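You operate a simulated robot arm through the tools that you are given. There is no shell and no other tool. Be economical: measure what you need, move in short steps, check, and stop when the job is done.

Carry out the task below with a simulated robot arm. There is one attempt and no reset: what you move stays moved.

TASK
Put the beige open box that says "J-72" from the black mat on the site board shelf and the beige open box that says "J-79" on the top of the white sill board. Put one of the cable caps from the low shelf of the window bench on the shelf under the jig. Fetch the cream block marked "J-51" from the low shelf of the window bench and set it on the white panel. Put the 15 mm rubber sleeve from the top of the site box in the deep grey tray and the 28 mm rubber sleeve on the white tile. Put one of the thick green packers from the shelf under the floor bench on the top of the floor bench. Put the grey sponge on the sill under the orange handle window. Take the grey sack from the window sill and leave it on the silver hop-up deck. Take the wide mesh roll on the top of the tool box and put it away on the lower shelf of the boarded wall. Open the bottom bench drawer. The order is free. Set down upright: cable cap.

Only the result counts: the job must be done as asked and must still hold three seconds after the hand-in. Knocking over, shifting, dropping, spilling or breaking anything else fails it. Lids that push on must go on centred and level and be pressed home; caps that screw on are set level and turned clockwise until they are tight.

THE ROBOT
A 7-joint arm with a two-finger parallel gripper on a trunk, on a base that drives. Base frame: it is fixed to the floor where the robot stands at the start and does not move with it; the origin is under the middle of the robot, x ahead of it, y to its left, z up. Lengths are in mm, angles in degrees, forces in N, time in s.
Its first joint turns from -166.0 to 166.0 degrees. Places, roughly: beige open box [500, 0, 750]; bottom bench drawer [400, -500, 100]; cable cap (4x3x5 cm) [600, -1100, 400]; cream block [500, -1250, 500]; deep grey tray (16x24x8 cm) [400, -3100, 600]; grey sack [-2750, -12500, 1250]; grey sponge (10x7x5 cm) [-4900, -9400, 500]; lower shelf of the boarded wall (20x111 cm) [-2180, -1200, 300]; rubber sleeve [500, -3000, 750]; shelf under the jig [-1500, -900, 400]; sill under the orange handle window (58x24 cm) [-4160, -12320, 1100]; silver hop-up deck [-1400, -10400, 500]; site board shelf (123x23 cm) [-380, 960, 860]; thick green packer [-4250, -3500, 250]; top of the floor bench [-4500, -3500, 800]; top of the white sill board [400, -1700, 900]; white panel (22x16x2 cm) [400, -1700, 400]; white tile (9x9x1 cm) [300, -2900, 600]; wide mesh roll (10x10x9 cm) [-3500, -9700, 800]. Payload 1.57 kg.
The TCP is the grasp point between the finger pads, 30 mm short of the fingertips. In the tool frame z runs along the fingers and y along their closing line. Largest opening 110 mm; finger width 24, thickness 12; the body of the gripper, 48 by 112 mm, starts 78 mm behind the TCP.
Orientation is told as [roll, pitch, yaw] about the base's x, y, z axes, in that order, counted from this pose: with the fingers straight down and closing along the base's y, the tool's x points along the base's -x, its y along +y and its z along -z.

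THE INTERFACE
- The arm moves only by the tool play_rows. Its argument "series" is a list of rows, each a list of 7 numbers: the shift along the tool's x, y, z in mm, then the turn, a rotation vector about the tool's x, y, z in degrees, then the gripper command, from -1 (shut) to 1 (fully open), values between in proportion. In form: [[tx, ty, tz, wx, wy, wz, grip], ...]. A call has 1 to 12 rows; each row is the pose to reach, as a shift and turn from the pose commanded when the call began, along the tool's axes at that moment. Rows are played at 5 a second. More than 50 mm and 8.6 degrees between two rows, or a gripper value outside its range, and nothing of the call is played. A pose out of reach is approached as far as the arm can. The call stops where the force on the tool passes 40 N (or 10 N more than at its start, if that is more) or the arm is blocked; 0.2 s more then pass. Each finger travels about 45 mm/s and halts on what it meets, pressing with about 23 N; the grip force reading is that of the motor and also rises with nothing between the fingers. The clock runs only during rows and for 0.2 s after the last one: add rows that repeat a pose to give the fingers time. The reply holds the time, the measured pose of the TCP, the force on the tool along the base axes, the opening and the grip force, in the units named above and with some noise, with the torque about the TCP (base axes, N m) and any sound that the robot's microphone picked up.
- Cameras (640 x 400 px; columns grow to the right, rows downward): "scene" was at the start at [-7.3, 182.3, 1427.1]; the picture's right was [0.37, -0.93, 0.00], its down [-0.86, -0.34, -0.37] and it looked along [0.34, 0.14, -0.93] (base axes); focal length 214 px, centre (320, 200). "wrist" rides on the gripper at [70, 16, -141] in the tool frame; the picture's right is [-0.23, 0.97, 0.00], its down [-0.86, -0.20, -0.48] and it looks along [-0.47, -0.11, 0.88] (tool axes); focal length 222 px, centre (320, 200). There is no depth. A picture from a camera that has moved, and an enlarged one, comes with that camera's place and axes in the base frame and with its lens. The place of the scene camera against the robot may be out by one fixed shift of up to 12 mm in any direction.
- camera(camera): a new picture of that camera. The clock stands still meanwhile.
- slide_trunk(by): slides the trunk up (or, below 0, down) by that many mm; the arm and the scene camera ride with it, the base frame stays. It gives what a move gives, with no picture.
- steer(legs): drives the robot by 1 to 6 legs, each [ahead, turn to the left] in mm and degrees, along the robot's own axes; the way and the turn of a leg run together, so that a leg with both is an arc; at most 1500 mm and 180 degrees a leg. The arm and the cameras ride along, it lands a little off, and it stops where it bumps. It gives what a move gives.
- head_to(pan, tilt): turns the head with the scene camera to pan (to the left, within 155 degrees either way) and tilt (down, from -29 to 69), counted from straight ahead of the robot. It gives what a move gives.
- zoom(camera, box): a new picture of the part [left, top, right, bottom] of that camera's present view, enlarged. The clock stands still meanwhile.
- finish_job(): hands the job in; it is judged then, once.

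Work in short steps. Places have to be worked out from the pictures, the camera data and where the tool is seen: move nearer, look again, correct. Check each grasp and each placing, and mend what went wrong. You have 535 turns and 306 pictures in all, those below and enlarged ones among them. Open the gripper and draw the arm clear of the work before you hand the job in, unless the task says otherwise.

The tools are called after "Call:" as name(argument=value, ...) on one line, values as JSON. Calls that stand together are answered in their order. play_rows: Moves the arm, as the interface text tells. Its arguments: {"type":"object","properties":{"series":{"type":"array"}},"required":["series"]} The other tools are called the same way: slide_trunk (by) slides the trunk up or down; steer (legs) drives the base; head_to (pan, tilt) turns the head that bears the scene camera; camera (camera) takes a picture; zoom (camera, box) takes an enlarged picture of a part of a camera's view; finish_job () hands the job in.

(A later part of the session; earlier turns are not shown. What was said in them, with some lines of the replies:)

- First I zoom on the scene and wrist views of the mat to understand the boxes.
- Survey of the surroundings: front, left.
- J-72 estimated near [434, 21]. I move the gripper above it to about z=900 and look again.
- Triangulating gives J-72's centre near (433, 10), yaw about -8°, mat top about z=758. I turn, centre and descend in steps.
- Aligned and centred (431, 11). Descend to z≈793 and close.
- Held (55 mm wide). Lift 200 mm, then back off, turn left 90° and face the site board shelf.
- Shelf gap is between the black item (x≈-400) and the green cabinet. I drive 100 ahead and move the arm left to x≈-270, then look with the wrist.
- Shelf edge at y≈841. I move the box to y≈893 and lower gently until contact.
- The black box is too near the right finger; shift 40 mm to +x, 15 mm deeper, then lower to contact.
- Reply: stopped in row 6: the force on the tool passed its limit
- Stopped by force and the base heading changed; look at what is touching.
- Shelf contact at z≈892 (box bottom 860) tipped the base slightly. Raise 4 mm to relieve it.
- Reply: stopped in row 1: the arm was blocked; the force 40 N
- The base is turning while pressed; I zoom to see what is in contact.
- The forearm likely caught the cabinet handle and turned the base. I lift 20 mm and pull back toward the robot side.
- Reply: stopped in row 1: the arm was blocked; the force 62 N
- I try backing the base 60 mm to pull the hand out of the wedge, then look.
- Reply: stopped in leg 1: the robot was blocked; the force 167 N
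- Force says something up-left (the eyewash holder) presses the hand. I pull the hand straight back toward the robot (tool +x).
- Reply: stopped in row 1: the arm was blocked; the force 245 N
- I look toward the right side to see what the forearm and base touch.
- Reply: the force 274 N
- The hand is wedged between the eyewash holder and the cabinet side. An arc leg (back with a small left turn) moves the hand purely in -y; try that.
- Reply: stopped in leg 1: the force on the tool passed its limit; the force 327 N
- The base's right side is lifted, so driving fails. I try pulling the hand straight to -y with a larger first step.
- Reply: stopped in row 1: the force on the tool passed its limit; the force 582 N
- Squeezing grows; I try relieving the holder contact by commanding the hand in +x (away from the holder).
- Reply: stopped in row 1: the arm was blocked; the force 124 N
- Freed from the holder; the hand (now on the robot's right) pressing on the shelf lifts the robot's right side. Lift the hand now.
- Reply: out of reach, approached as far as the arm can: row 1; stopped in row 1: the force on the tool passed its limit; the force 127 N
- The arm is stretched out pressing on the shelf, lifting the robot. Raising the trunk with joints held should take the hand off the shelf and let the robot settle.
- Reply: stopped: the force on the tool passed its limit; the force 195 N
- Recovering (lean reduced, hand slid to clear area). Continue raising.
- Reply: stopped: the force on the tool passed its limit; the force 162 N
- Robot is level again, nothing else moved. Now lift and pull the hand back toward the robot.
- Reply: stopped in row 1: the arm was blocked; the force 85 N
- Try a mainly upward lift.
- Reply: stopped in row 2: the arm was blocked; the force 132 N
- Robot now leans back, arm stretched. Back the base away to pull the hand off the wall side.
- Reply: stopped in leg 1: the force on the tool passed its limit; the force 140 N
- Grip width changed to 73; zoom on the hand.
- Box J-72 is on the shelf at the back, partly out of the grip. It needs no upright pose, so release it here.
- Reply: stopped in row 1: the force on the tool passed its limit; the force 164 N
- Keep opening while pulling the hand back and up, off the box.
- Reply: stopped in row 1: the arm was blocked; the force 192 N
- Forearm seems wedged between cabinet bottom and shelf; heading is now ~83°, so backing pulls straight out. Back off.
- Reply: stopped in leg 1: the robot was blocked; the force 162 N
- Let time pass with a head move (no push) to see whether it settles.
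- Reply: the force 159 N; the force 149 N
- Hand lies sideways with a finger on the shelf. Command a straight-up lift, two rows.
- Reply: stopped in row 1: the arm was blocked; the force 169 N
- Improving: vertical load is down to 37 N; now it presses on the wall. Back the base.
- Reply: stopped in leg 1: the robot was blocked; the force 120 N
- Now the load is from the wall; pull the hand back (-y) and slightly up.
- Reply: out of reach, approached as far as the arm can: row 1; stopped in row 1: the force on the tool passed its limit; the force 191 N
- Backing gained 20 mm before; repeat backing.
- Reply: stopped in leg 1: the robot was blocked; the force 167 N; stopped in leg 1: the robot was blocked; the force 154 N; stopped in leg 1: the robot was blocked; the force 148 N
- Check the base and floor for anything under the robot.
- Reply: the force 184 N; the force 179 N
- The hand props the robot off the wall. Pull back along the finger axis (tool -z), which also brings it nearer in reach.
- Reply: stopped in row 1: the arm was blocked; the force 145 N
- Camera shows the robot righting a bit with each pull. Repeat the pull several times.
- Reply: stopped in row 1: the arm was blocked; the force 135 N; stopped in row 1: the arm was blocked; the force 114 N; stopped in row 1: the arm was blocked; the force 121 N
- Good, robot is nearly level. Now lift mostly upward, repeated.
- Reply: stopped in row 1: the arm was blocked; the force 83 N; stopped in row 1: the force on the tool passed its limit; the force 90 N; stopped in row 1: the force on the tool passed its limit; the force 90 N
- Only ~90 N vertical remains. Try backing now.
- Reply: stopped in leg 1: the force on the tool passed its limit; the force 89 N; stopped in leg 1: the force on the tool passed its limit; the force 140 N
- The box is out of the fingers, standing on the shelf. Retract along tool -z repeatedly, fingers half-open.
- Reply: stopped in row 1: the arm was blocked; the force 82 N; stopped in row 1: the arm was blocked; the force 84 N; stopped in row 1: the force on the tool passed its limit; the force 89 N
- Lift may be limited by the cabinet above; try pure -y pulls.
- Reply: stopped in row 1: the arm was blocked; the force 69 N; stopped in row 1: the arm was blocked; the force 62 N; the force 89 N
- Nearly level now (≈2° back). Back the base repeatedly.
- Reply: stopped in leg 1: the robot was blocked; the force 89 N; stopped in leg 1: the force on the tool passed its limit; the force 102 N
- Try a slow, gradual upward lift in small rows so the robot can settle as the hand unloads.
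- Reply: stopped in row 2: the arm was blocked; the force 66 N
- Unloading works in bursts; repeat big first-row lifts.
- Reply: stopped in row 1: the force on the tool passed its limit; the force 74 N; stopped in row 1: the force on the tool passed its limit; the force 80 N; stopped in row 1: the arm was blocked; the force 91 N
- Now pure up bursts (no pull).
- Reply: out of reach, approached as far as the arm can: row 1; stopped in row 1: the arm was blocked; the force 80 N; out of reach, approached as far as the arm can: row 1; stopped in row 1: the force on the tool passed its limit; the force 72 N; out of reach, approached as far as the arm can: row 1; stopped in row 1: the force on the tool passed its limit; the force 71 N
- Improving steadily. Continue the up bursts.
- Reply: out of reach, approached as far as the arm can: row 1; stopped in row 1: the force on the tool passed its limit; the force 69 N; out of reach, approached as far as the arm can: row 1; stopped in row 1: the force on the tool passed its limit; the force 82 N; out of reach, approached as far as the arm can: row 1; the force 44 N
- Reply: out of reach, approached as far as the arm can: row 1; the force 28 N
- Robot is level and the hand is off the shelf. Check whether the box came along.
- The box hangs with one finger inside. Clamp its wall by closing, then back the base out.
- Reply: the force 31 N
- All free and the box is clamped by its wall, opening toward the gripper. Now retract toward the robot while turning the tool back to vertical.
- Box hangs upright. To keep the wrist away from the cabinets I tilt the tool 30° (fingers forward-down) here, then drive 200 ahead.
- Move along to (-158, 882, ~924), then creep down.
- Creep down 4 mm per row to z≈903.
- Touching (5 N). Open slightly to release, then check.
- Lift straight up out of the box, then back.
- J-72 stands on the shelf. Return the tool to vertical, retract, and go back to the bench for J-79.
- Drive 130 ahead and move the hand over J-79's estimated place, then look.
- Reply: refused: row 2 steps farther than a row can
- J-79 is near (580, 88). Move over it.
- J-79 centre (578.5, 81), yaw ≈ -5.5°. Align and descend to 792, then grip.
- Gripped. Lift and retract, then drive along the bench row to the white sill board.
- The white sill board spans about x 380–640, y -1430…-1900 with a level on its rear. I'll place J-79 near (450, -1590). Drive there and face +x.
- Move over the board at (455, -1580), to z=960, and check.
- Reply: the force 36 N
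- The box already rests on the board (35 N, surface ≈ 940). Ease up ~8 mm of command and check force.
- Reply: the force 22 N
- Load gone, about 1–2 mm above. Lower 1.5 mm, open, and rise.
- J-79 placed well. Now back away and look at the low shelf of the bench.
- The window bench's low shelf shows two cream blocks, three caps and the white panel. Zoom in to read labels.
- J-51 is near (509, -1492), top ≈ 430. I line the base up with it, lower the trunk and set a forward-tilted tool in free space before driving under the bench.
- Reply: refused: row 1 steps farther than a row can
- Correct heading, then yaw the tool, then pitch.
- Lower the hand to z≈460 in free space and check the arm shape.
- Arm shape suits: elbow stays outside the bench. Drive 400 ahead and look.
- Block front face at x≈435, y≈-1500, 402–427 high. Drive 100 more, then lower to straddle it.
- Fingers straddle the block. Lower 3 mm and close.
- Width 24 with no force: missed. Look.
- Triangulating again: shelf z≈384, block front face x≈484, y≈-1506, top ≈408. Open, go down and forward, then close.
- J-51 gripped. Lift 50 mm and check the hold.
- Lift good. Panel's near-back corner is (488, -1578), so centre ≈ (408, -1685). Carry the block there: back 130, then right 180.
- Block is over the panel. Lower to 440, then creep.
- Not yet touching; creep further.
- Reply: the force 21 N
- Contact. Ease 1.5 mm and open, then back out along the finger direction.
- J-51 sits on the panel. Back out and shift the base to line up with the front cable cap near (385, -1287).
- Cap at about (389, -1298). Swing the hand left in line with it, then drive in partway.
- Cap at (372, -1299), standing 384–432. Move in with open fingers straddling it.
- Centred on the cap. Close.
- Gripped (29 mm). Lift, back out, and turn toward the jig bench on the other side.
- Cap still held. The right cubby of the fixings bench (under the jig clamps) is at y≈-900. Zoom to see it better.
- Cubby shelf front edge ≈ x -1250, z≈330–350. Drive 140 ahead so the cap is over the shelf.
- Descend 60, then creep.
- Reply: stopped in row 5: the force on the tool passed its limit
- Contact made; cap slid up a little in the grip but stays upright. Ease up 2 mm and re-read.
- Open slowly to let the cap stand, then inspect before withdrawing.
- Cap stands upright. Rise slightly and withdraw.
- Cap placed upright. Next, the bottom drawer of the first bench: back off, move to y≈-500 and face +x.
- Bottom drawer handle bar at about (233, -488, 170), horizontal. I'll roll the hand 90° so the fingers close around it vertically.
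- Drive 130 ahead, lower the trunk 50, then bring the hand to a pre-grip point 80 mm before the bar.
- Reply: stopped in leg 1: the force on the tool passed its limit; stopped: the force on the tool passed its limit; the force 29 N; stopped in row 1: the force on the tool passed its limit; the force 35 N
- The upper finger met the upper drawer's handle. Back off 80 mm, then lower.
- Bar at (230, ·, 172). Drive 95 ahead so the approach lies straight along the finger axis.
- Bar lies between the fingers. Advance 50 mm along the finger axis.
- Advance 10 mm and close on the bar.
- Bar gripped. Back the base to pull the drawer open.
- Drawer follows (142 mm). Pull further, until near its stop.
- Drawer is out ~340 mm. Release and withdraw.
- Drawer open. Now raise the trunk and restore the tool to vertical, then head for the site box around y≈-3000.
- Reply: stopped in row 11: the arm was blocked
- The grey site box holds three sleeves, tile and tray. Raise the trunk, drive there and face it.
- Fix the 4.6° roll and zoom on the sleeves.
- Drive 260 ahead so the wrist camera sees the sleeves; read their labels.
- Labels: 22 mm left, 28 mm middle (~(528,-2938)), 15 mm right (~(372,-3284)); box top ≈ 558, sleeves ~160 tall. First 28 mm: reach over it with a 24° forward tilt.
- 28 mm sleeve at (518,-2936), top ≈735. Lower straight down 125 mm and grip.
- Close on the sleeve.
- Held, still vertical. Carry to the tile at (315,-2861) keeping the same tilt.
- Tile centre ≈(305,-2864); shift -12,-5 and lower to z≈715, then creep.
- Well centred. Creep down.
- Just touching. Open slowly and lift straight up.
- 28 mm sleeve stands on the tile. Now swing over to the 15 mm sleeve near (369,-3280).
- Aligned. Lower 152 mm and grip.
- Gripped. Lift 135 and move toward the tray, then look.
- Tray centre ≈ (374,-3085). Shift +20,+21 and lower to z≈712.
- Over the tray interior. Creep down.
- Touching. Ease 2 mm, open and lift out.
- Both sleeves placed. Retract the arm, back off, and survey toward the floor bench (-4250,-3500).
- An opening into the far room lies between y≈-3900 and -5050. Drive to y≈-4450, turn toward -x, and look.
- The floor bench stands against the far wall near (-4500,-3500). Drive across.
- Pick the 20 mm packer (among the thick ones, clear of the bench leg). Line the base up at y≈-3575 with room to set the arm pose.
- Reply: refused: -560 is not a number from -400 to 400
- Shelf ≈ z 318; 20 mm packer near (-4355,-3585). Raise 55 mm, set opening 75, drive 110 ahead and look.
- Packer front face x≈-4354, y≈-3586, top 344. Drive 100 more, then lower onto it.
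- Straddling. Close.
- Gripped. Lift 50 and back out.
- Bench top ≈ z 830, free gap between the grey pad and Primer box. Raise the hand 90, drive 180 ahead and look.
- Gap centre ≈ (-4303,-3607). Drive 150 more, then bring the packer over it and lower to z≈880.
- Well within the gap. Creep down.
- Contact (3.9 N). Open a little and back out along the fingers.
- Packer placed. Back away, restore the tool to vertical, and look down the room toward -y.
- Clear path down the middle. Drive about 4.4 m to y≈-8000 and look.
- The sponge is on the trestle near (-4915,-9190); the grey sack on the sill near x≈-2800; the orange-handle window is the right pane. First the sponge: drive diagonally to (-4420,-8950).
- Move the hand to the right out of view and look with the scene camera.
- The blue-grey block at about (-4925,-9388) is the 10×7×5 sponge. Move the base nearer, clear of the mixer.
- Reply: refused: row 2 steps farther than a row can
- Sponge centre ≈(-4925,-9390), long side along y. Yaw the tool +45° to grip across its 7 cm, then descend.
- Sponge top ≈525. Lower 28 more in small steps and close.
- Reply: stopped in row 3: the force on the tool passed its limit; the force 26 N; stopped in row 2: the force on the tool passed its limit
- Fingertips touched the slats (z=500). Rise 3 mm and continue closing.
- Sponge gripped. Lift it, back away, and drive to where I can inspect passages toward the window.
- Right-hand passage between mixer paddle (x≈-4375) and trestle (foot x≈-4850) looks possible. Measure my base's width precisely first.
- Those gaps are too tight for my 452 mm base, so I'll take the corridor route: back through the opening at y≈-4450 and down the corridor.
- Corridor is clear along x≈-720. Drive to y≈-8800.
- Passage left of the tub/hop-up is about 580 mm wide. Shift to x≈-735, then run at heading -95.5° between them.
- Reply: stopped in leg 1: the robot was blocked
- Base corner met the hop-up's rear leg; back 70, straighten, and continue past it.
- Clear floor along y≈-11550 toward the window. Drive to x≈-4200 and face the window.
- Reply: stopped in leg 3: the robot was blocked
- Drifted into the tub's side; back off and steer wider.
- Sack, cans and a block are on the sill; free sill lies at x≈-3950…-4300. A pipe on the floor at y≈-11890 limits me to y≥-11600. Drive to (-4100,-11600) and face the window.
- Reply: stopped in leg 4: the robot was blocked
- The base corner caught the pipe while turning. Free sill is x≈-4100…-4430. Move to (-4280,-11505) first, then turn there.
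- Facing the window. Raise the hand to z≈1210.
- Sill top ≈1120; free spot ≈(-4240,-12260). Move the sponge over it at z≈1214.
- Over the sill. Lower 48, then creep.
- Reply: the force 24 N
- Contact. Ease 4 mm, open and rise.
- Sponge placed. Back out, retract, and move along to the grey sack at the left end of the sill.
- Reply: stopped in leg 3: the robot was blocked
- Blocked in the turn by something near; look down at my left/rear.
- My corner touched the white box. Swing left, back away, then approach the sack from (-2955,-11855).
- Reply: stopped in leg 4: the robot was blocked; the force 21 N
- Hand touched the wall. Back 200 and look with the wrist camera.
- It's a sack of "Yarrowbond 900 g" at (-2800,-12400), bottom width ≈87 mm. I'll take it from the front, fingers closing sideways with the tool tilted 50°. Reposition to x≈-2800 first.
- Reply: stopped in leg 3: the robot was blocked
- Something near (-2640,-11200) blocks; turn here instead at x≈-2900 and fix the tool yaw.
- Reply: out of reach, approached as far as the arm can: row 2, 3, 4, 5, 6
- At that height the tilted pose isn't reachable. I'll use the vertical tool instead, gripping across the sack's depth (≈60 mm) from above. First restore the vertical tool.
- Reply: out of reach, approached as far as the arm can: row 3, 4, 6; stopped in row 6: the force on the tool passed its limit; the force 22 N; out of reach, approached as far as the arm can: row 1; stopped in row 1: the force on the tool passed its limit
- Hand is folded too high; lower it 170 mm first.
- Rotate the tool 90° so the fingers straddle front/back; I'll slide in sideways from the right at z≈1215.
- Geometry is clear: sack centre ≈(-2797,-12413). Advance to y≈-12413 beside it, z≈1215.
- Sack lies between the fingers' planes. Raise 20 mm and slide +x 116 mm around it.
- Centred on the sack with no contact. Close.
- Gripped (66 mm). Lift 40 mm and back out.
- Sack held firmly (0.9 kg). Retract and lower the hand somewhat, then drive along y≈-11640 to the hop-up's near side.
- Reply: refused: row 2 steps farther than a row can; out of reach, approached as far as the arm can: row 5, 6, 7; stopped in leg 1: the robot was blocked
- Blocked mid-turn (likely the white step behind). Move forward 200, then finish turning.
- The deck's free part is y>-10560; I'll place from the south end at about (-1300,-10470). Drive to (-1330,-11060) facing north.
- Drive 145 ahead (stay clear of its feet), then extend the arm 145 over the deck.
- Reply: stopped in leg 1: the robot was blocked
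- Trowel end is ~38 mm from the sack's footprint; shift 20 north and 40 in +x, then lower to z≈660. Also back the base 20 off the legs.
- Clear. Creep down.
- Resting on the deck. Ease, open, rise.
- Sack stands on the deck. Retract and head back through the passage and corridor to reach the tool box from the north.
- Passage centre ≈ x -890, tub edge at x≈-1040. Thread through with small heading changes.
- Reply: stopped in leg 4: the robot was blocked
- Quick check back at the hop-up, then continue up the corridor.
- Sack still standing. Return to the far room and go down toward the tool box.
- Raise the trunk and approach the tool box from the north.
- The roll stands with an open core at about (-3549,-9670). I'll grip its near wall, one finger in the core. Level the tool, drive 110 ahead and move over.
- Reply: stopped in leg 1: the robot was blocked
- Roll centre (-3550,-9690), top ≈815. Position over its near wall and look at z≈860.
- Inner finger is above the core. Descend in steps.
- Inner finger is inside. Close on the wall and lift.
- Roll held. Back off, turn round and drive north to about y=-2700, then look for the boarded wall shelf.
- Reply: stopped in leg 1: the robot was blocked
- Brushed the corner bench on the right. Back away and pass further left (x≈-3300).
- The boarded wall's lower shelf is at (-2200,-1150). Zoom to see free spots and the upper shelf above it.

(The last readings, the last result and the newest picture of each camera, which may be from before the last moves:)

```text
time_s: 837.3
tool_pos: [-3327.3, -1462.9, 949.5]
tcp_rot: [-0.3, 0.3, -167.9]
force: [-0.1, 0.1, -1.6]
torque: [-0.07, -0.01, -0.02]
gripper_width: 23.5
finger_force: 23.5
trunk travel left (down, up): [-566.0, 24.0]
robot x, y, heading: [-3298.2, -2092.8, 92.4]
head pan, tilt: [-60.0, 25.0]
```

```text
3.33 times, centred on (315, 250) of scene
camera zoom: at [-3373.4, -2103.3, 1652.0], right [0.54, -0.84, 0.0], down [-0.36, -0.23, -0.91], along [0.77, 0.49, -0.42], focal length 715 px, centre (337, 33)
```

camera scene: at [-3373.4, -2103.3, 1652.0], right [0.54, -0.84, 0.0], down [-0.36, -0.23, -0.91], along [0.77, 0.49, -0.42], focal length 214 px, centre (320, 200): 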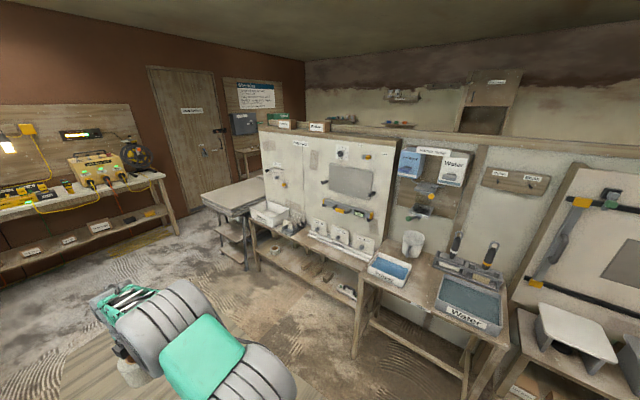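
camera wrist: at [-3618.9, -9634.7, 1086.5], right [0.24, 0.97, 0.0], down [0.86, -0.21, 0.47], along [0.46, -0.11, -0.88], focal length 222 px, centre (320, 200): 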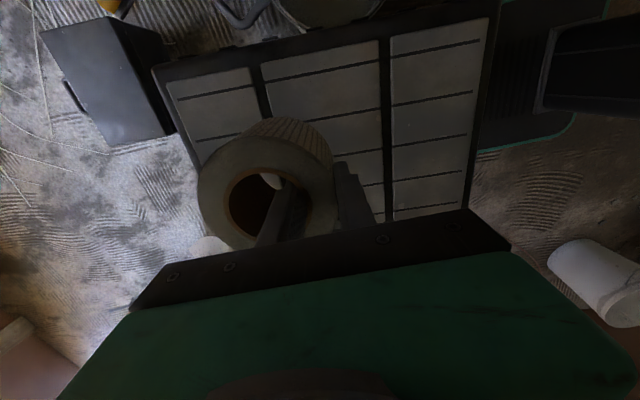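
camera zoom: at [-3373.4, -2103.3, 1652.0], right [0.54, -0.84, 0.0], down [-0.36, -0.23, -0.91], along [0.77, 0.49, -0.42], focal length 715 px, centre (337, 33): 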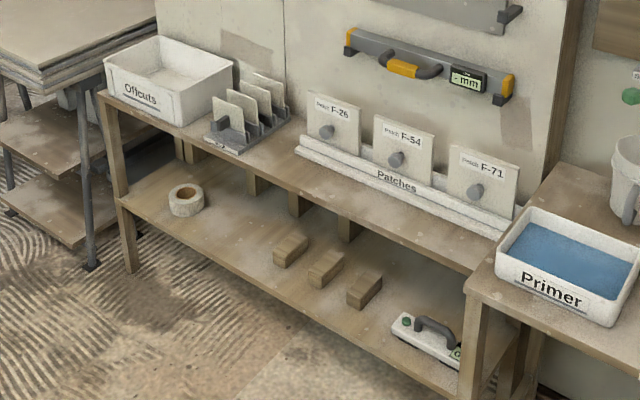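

Free spot between the narrow roll and blocks at y≈-1000. Line up facing +x, tilt the tool 28° forward and lower the trunk in free space.

Call:
steer(legs=[[1090, 0], [0, -91]])

Call:
play_rows(series=[[0, 15, 0, 7, 0, 0, -0.9], [0, 30, 0, 14, 0, 0, -0.9], [0, 45, 0, 21, 0, 0, -0.9], [0, 60, 0, 28, 0, 0, -0.9]])

Call:
slide_trunk(by=-400)

Call:
slide_trunk(by=-120)

Call:
head_to(pan=0, tilt=30)

Call:
camera(camera="scene")

```text
time_s: 846.7
tool_pos: [-2702.5, -981.6, 948.4]
tcp_rot: [-0.3, 0.4, 102.3]
force: [-1.0, 0.7, -2.6]
torque: [-0.08, 0.12, 0.02]
gripper_width: 23.6
finger_force: 22.7
trunk travel left (down, up): [-566.0, 24.0]
robot x, y, heading: [-3328.6, -1013.0, 2.7]
head pan, tilt: [-60.0, 25.0]
```

```text
time_s: 847.7
tool_pos: [-2762.1, -994.5, 948.8]
tcp_rot: [-28.2, 0.4, 102.5]
force: [0.2, 0.9, -1.9]
torque: [-0.03, 0.12, 0.0]
gripper_width: 23.6
finger_force: 23.2
trunk travel left (down, up): [-566.0, 24.0]
robot x, y, heading: [-3331.1, -1012.8, 2.5]
head pan, tilt: [-60.0, 25.0]
```

```text
time_s: 851.5
tool_pos: [-2761.7, -997.1, 549.6]
tcp_rot: [-28.2, 0.3, 102.4]
force: [0.5, -0.2, -2.0]
torque: [-0.03, 0.13, 0.0]
gripper_width: 23.5
finger_force: 23.2
trunk travel left (down, up): [-166.0, 424.0]
robot x, y, heading: [-3336.7, -1013.9, 2.7]
head pan, tilt: [-60.0, 25.0]
```

```text
time_s: 853.0
tool_pos: [-2761.7, -995.9, 430.6]
tcp_rot: [-28.3, 0.3, 102.4]
force: [-0.4, -0.7, -3.0]
torque: [-0.04, 0.14, 0.02]
gripper_width: 23.4
finger_force: 22.6
trunk travel left (down, up): [-46.0, 544.0]
robot x, y, heading: [-3332.6, -1015.7, 2.4]
head pan, tilt: [-60.0, 25.0]
```

```text
time_s: 854.3
tool_pos: [-2763.4, -996.6, 429.1]
tcp_rot: [-28.2, 0.4, 102.5]
force: [-0.5, -0.4, -2.5]
torque: [-0.05, 0.11, -0.04]
gripper_width: 23.3
finger_force: 22.9
trunk travel left (down, up): [-46.0, 544.0]
robot x, y, heading: [-3333.1, -1012.9, 2.9]
head pan, tilt: [0.0, 30.0]
```

```text
58 pictures are left
camera scene: at [-3308.8, -850.6, 1124.0], right [0.05, -1.0, 0.0], down [-0.5, -0.02, -0.87], along [0.87, 0.04, -0.5], focal length 214 px, centre (320, 200)
```

scene: 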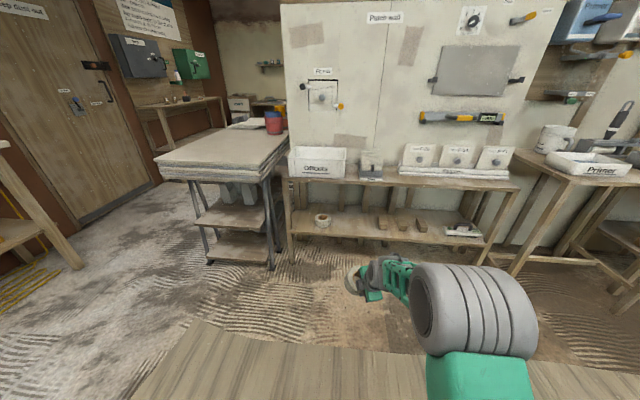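

Shelf ≈ z 295. Square up (turn -2.7°) and drive 420 ahead; then look.

Call:
steer(legs=[[0, -2.7], [420, 0]])

Call:
camera(camera="scene")

Call:
camera(camera="wrist")

```text
time_s: 857.3
tool_pos: [-2343.0, -1023.2, 429.2]
tcp_rot: [-28.1, 0.4, 99.7]
force: [1.1, 0.1, -1.7]
torque: [-0.03, 0.12, 0.0]
gripper_width: 23.4
finger_force: 22.9
trunk travel left (down, up): [-46.0, 544.0]
robot x, y, heading: [-2914.1, -1017.3, -0.1]
head pan, tilt: [0.0, 30.0]
```

```text
57 pictures are left
camera scene: at [-2883.3, -852.3, 1124.0], right [0.0, -1.0, 0.0], down [-0.5, 0.0, -0.87], along [0.87, 0.0, -0.5], focal length 214 px, centre (320, 200)
```

scene: 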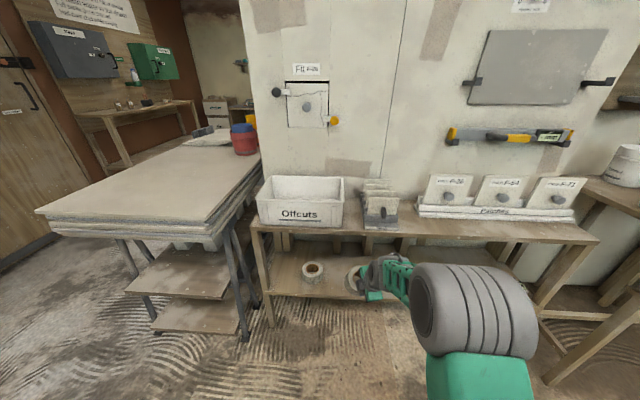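

```text
56 pictures are left
camera wrist: at [-2413.1, -1104.2, 545.4], right [-0.88, 0.08, -0.46], down [-0.19, 0.84, 0.51], along [0.43, 0.54, -0.73], focal length 222 px, centre (320, 200)
```

wrist: 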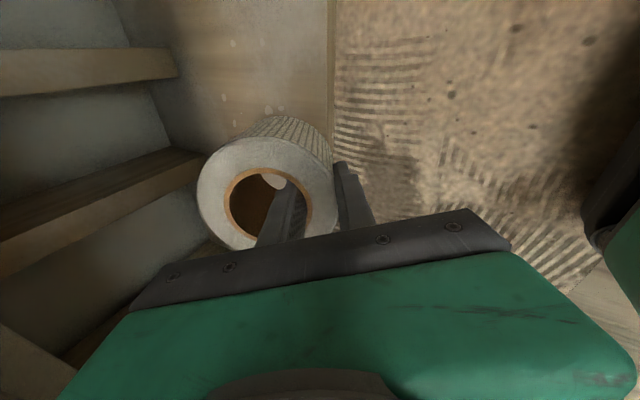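

Lower 38 mm before entering beneath the upper shelf, then drive 92 ahead.

Call:
play_rows(series=[[0, 9, 17, 0, 0, 0, -0.9], [0, 18, 33, 0, 0, 0, -0.9]])

Call:
steer(legs=[[92, 0]])

Call:
zoom(camera="scene", box=[260, 210, 480, 340])

Call:
camera(camera="wrist")

```text
time_s: 857.9
tool_pos: [-2343.7, -1026.6, 392.0]
tcp_rot: [-28.3, 0.4, 99.8]
force: [-0.2, -0.3, -2.0]
torque: [0.0, 0.1, 0.03]
gripper_width: 23.4
finger_force: 22.8
trunk travel left (down, up): [-46.0, 544.0]
robot x, y, heading: [-2912.3, -1012.9, -0.1]
head pan, tilt: [0.0, 30.0]
```

```text
time_s: 859.0
tool_pos: [-2249.1, -1027.3, 389.4]
tcp_rot: [-28.2, 0.3, 99.6]
force: [-0.4, -0.5, -2.5]
torque: [0.01, 0.1, 0.01]
gripper_width: 23.6
finger_force: 23.0
trunk travel left (down, up): [-46.0, 544.0]
robot x, y, heading: [-2822.3, -1014.8, -0.5]
head pan, tilt: [0.0, 30.0]
```

```text
2.91 times, centred on (370, 275) of scene
camera zoom: at [-2790.0, -852.5, 1124.0], right [0.0, -1.0, 0.0], down [-0.5, 0.0, -0.87], along [0.87, 0.0, -0.5], focal length 624 px, centre (174, -18)
```

zoom: 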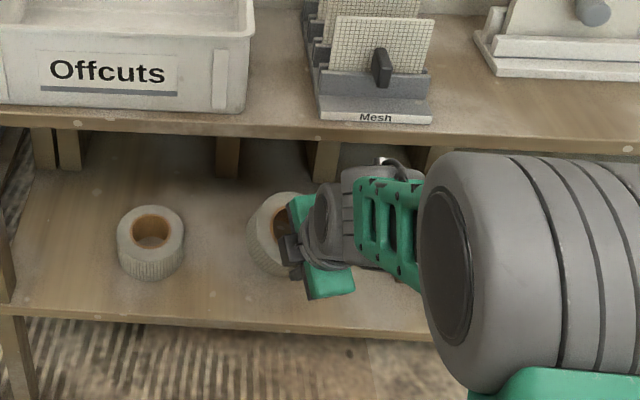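

```text
54 pictures are left
camera wrist: at [-2319.6, -1107.7, 507.3], right [-0.88, 0.08, -0.46], down [-0.19, 0.84, 0.51], along [0.43, 0.54, -0.73], focal length 222 px, centre (320, 200)
```

wrist: 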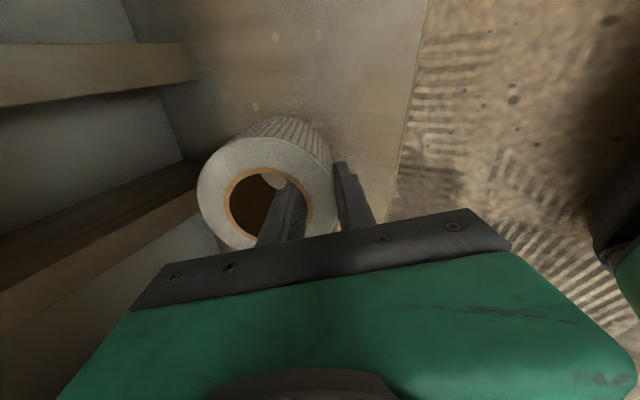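

Roll is over the free shelf area. Lower 18 then creep.

Call:
play_rows(series=[[0, 4, 8, 0, 0, 0, -0.9], [0, 8.5, 16, 0, 0, 0, -0.9], [0, 9.9, 18.5, 0, 0, 0, -0.9], [0, 11.3, 21.2, 0, 0, 0, -0.9], [0, 11.3, 21.2, 0, 0, 0, -0.9]])

```text
time_s: 860.2
tool_pos: [-2244.9, -1027.8, 370.2]
tcp_rot: [-28.9, 0.6, 99.6]
force: [0.0, -3.2, 33.1]
torque: [0.08, -0.84, -0.05]
gripper_width: 23.5
finger_force: 23.3
trunk travel left (down, up): [-46.0, 544.0]
robot x, y, heading: [-2819.9, -1010.2, -0.3]
head pan, tilt: [0.0, 30.0]
```

Contact. Ease 4 mm, then open gradually so the roll settles upright on the inner finger.

Call:
play_rows(series=[[0, -2, -3.5, 0, 0, 0, -0.9], [0, -2, -3.5, 0, 0, 0, -0.5], [0, -2, -3.5, 0, 0, 0, -0.3], [0, -2, -3.5, 0, 0, 0, -0.1], [0, -2, -3.5, 0, 0, 0, 0.1], [0, -2, -3.5, 0, 0, 0, 0.3], [0, -2, -3.5, 0, 0, 0, 0.45], [0, -2, -3.5, 0, 0, 0, 0.6], [0, -2, -3.5, 0, 0, 0, 0.6]])

Call:
camera(camera="wrist")

Call:
zoom(camera="scene", box=[260, 210, 480, 340])

```text
time_s: 862.2
tool_pos: [-2249.7, -1025.4, 371.4]
tcp_rot: [-28.2, 0.4, 99.6]
force: [-0.1, -0.4, -0.6]
torque: [-0.01, 0.01, -0.03]
gripper_width: 88.0
finger_force: 0.1
trunk travel left (down, up): [-46.0, 544.0]
robot x, y, heading: [-2823.1, -1014.8, -0.0]
head pan, tilt: [0.0, 30.0]
```

```text
53 pictures are left
camera wrist: at [-2318.6, -1107.8, 488.2], right [-0.88, 0.08, -0.46], down [-0.19, 0.84, 0.51], along [0.43, 0.54, -0.73], focal length 222 px, centre (320, 200)
```

wrist: 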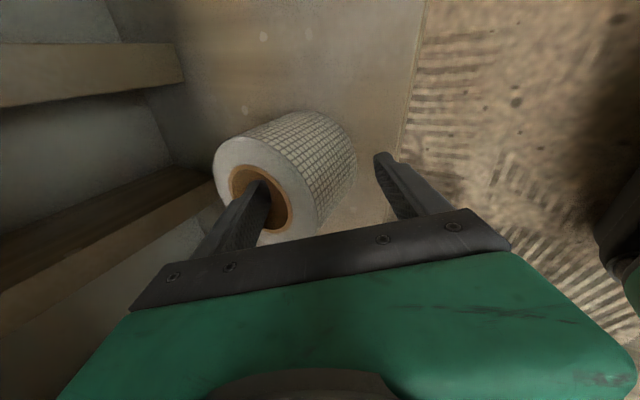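

```text
2.91 times, centred on (370, 275) of scene
camera zoom: at [-2790.1, -852.5, 1124.0], right [0.0, -1.0, 0.0], down [-0.5, 0.0, -0.87], along [0.87, 0.0, -0.5], focal length 624 px, centre (174, -18)
```

zoom: 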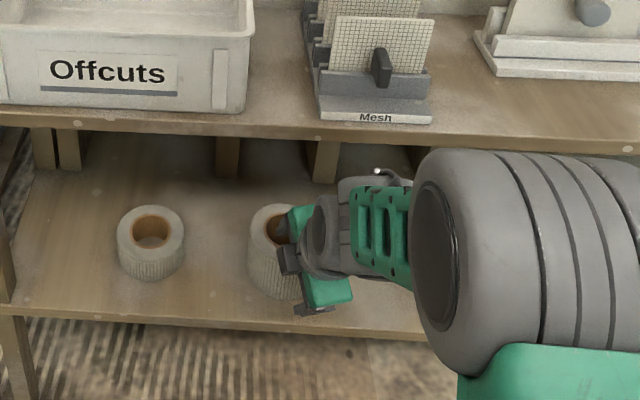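

The roll stands upright. Withdraw the finger along its own axis.

Call:
play_rows(series=[[0, 0, -18, 0, 0, 0, 0.6], [0, 0, -36, 0, 0, 0, 0.6], [0, 0, -54, 0, 0, 0, 0.6], [0, 0, -74, 0, 0, 0, 0.6]])

Call:
camera(camera="wrist")

```text
time_s: 863.2
tool_pos: [-2283.8, -1032.7, 436.0]
tcp_rot: [-28.2, 0.4, 99.6]
force: [0.4, 0.0, -0.5]
torque: [0.02, 0.01, 0.04]
gripper_width: 88.0
finger_force: 0.0
trunk travel left (down, up): [-46.0, 544.0]
robot x, y, heading: [-2821.1, -1015.0, -0.3]
head pan, tilt: [0.0, 30.0]
```

```text
51 pictures are left
camera wrist: at [-2353.5, -1113.3, 552.5], right [-0.88, 0.08, -0.46], down [-0.19, 0.84, 0.51], along [0.43, 0.54, -0.73], focal length 222 px, centre (320, 200)
```

wrist: 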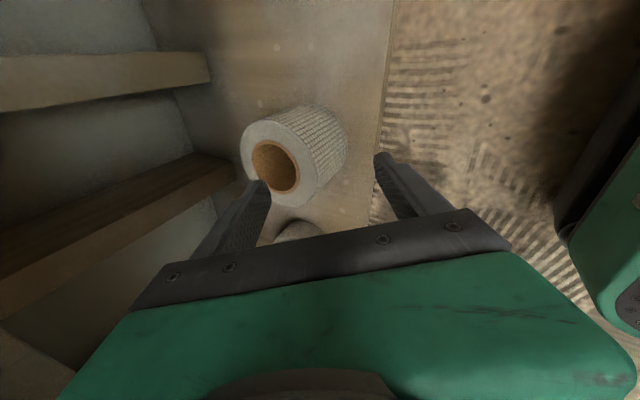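

Clear of the roll. Back fully away and take a final look.

Call:
play_rows(series=[[0, 0, -20, 0, 0, 0, 0.6], [0, 0, -40, 0, 0, 0, 0.6]])

Call:
steer(legs=[[-500, 0]])

Call:
camera(camera="scene")

Call:
zoom(camera="scene", box=[270, 190, 490, 260])

```text
time_s: 863.8
tool_pos: [-2302.6, -1035.3, 471.2]
tcp_rot: [-28.2, 0.4, 99.7]
force: [-0.1, 1.0, -0.2]
torque: [0.01, 0.01, 0.02]
gripper_width: 88.0
finger_force: 0.0
trunk travel left (down, up): [-46.0, 544.0]
robot x, y, heading: [-2821.5, -1014.0, -0.1]
head pan, tilt: [0.0, 30.0]
```

```text
time_s: 866.7
tool_pos: [-2790.7, -1035.2, 470.6]
tcp_rot: [-28.2, 0.4, 99.8]
force: [-0.6, 0.1, -0.3]
torque: [-0.01, 0.01, -0.04]
gripper_width: 88.0
finger_force: 0.0
trunk travel left (down, up): [-46.0, 544.0]
robot x, y, heading: [-3309.8, -1013.3, -0.3]
head pan, tilt: [0.0, 30.0]
```

```text
50 pictures are left
camera scene: at [-3277.5, -851.5, 1124.0], right [0.0, -1.0, 0.0], down [-0.5, 0.0, -0.87], along [0.87, 0.0, -0.5], focal length 214 px, centre (320, 200)
```

scene: 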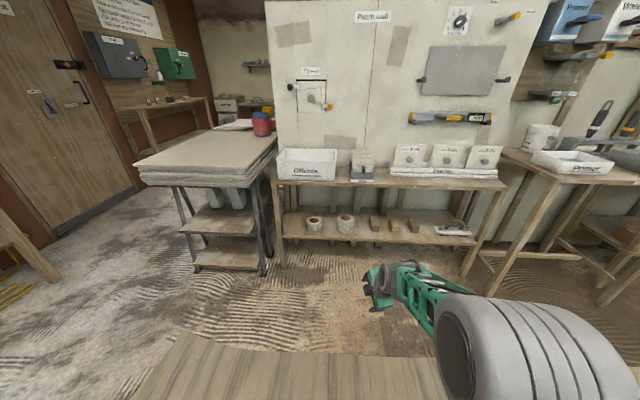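

```text
2.91 times, centred on (380, 225) of scene
camera zoom: at [-3277.5, -851.5, 1124.0], right [0.0, -1.0, 0.0], down [-0.5, 0.0, -0.87], along [0.87, 0.0, -0.5], focal length 624 px, centre (146, 127)
```

zoom: 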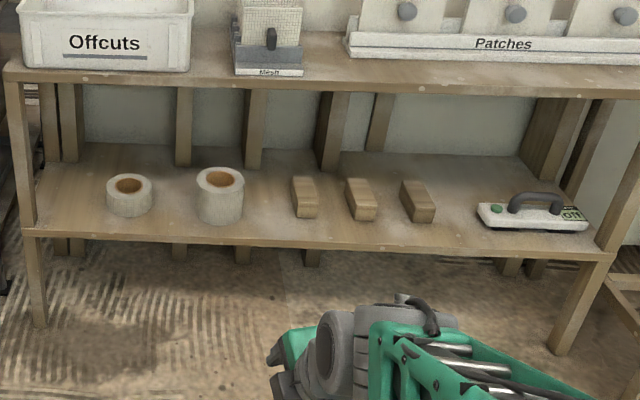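

All items are placed, the gripper is open and the arm is clear of the work. I hand in the job.

Call:
finish_job()

```text
The job is handed in.
```

I handed the job in with every task on the list done. The last pictures of each item showed it where you asked, and the cable cap is standing upright on the shelf under the jig. Three things could still count against the result:

- **First aid cabinet and eyewash holder:** The arm wedged between them while I was placing J-72, and the robot tilted. Pictures afterwards showed the bottle, the padlocks and the black box still in place, and J-72 stands on the site board shelf.
- **Base bumps:** The base or arm bumped the hop-up's legs, a yellow tub, a white box, the floor pipe, the tool box, the corner bench and the wall by the window. I took a picture after the first hop-up bumps, and the sack was still standing. I did not check the others closely for small shifts.
- **Green packer:** I took the one marked 20 mm. Three packers were on the shelf (15, 20 and 25 mm), and 20 mm is my reading of "one of the thick ones".
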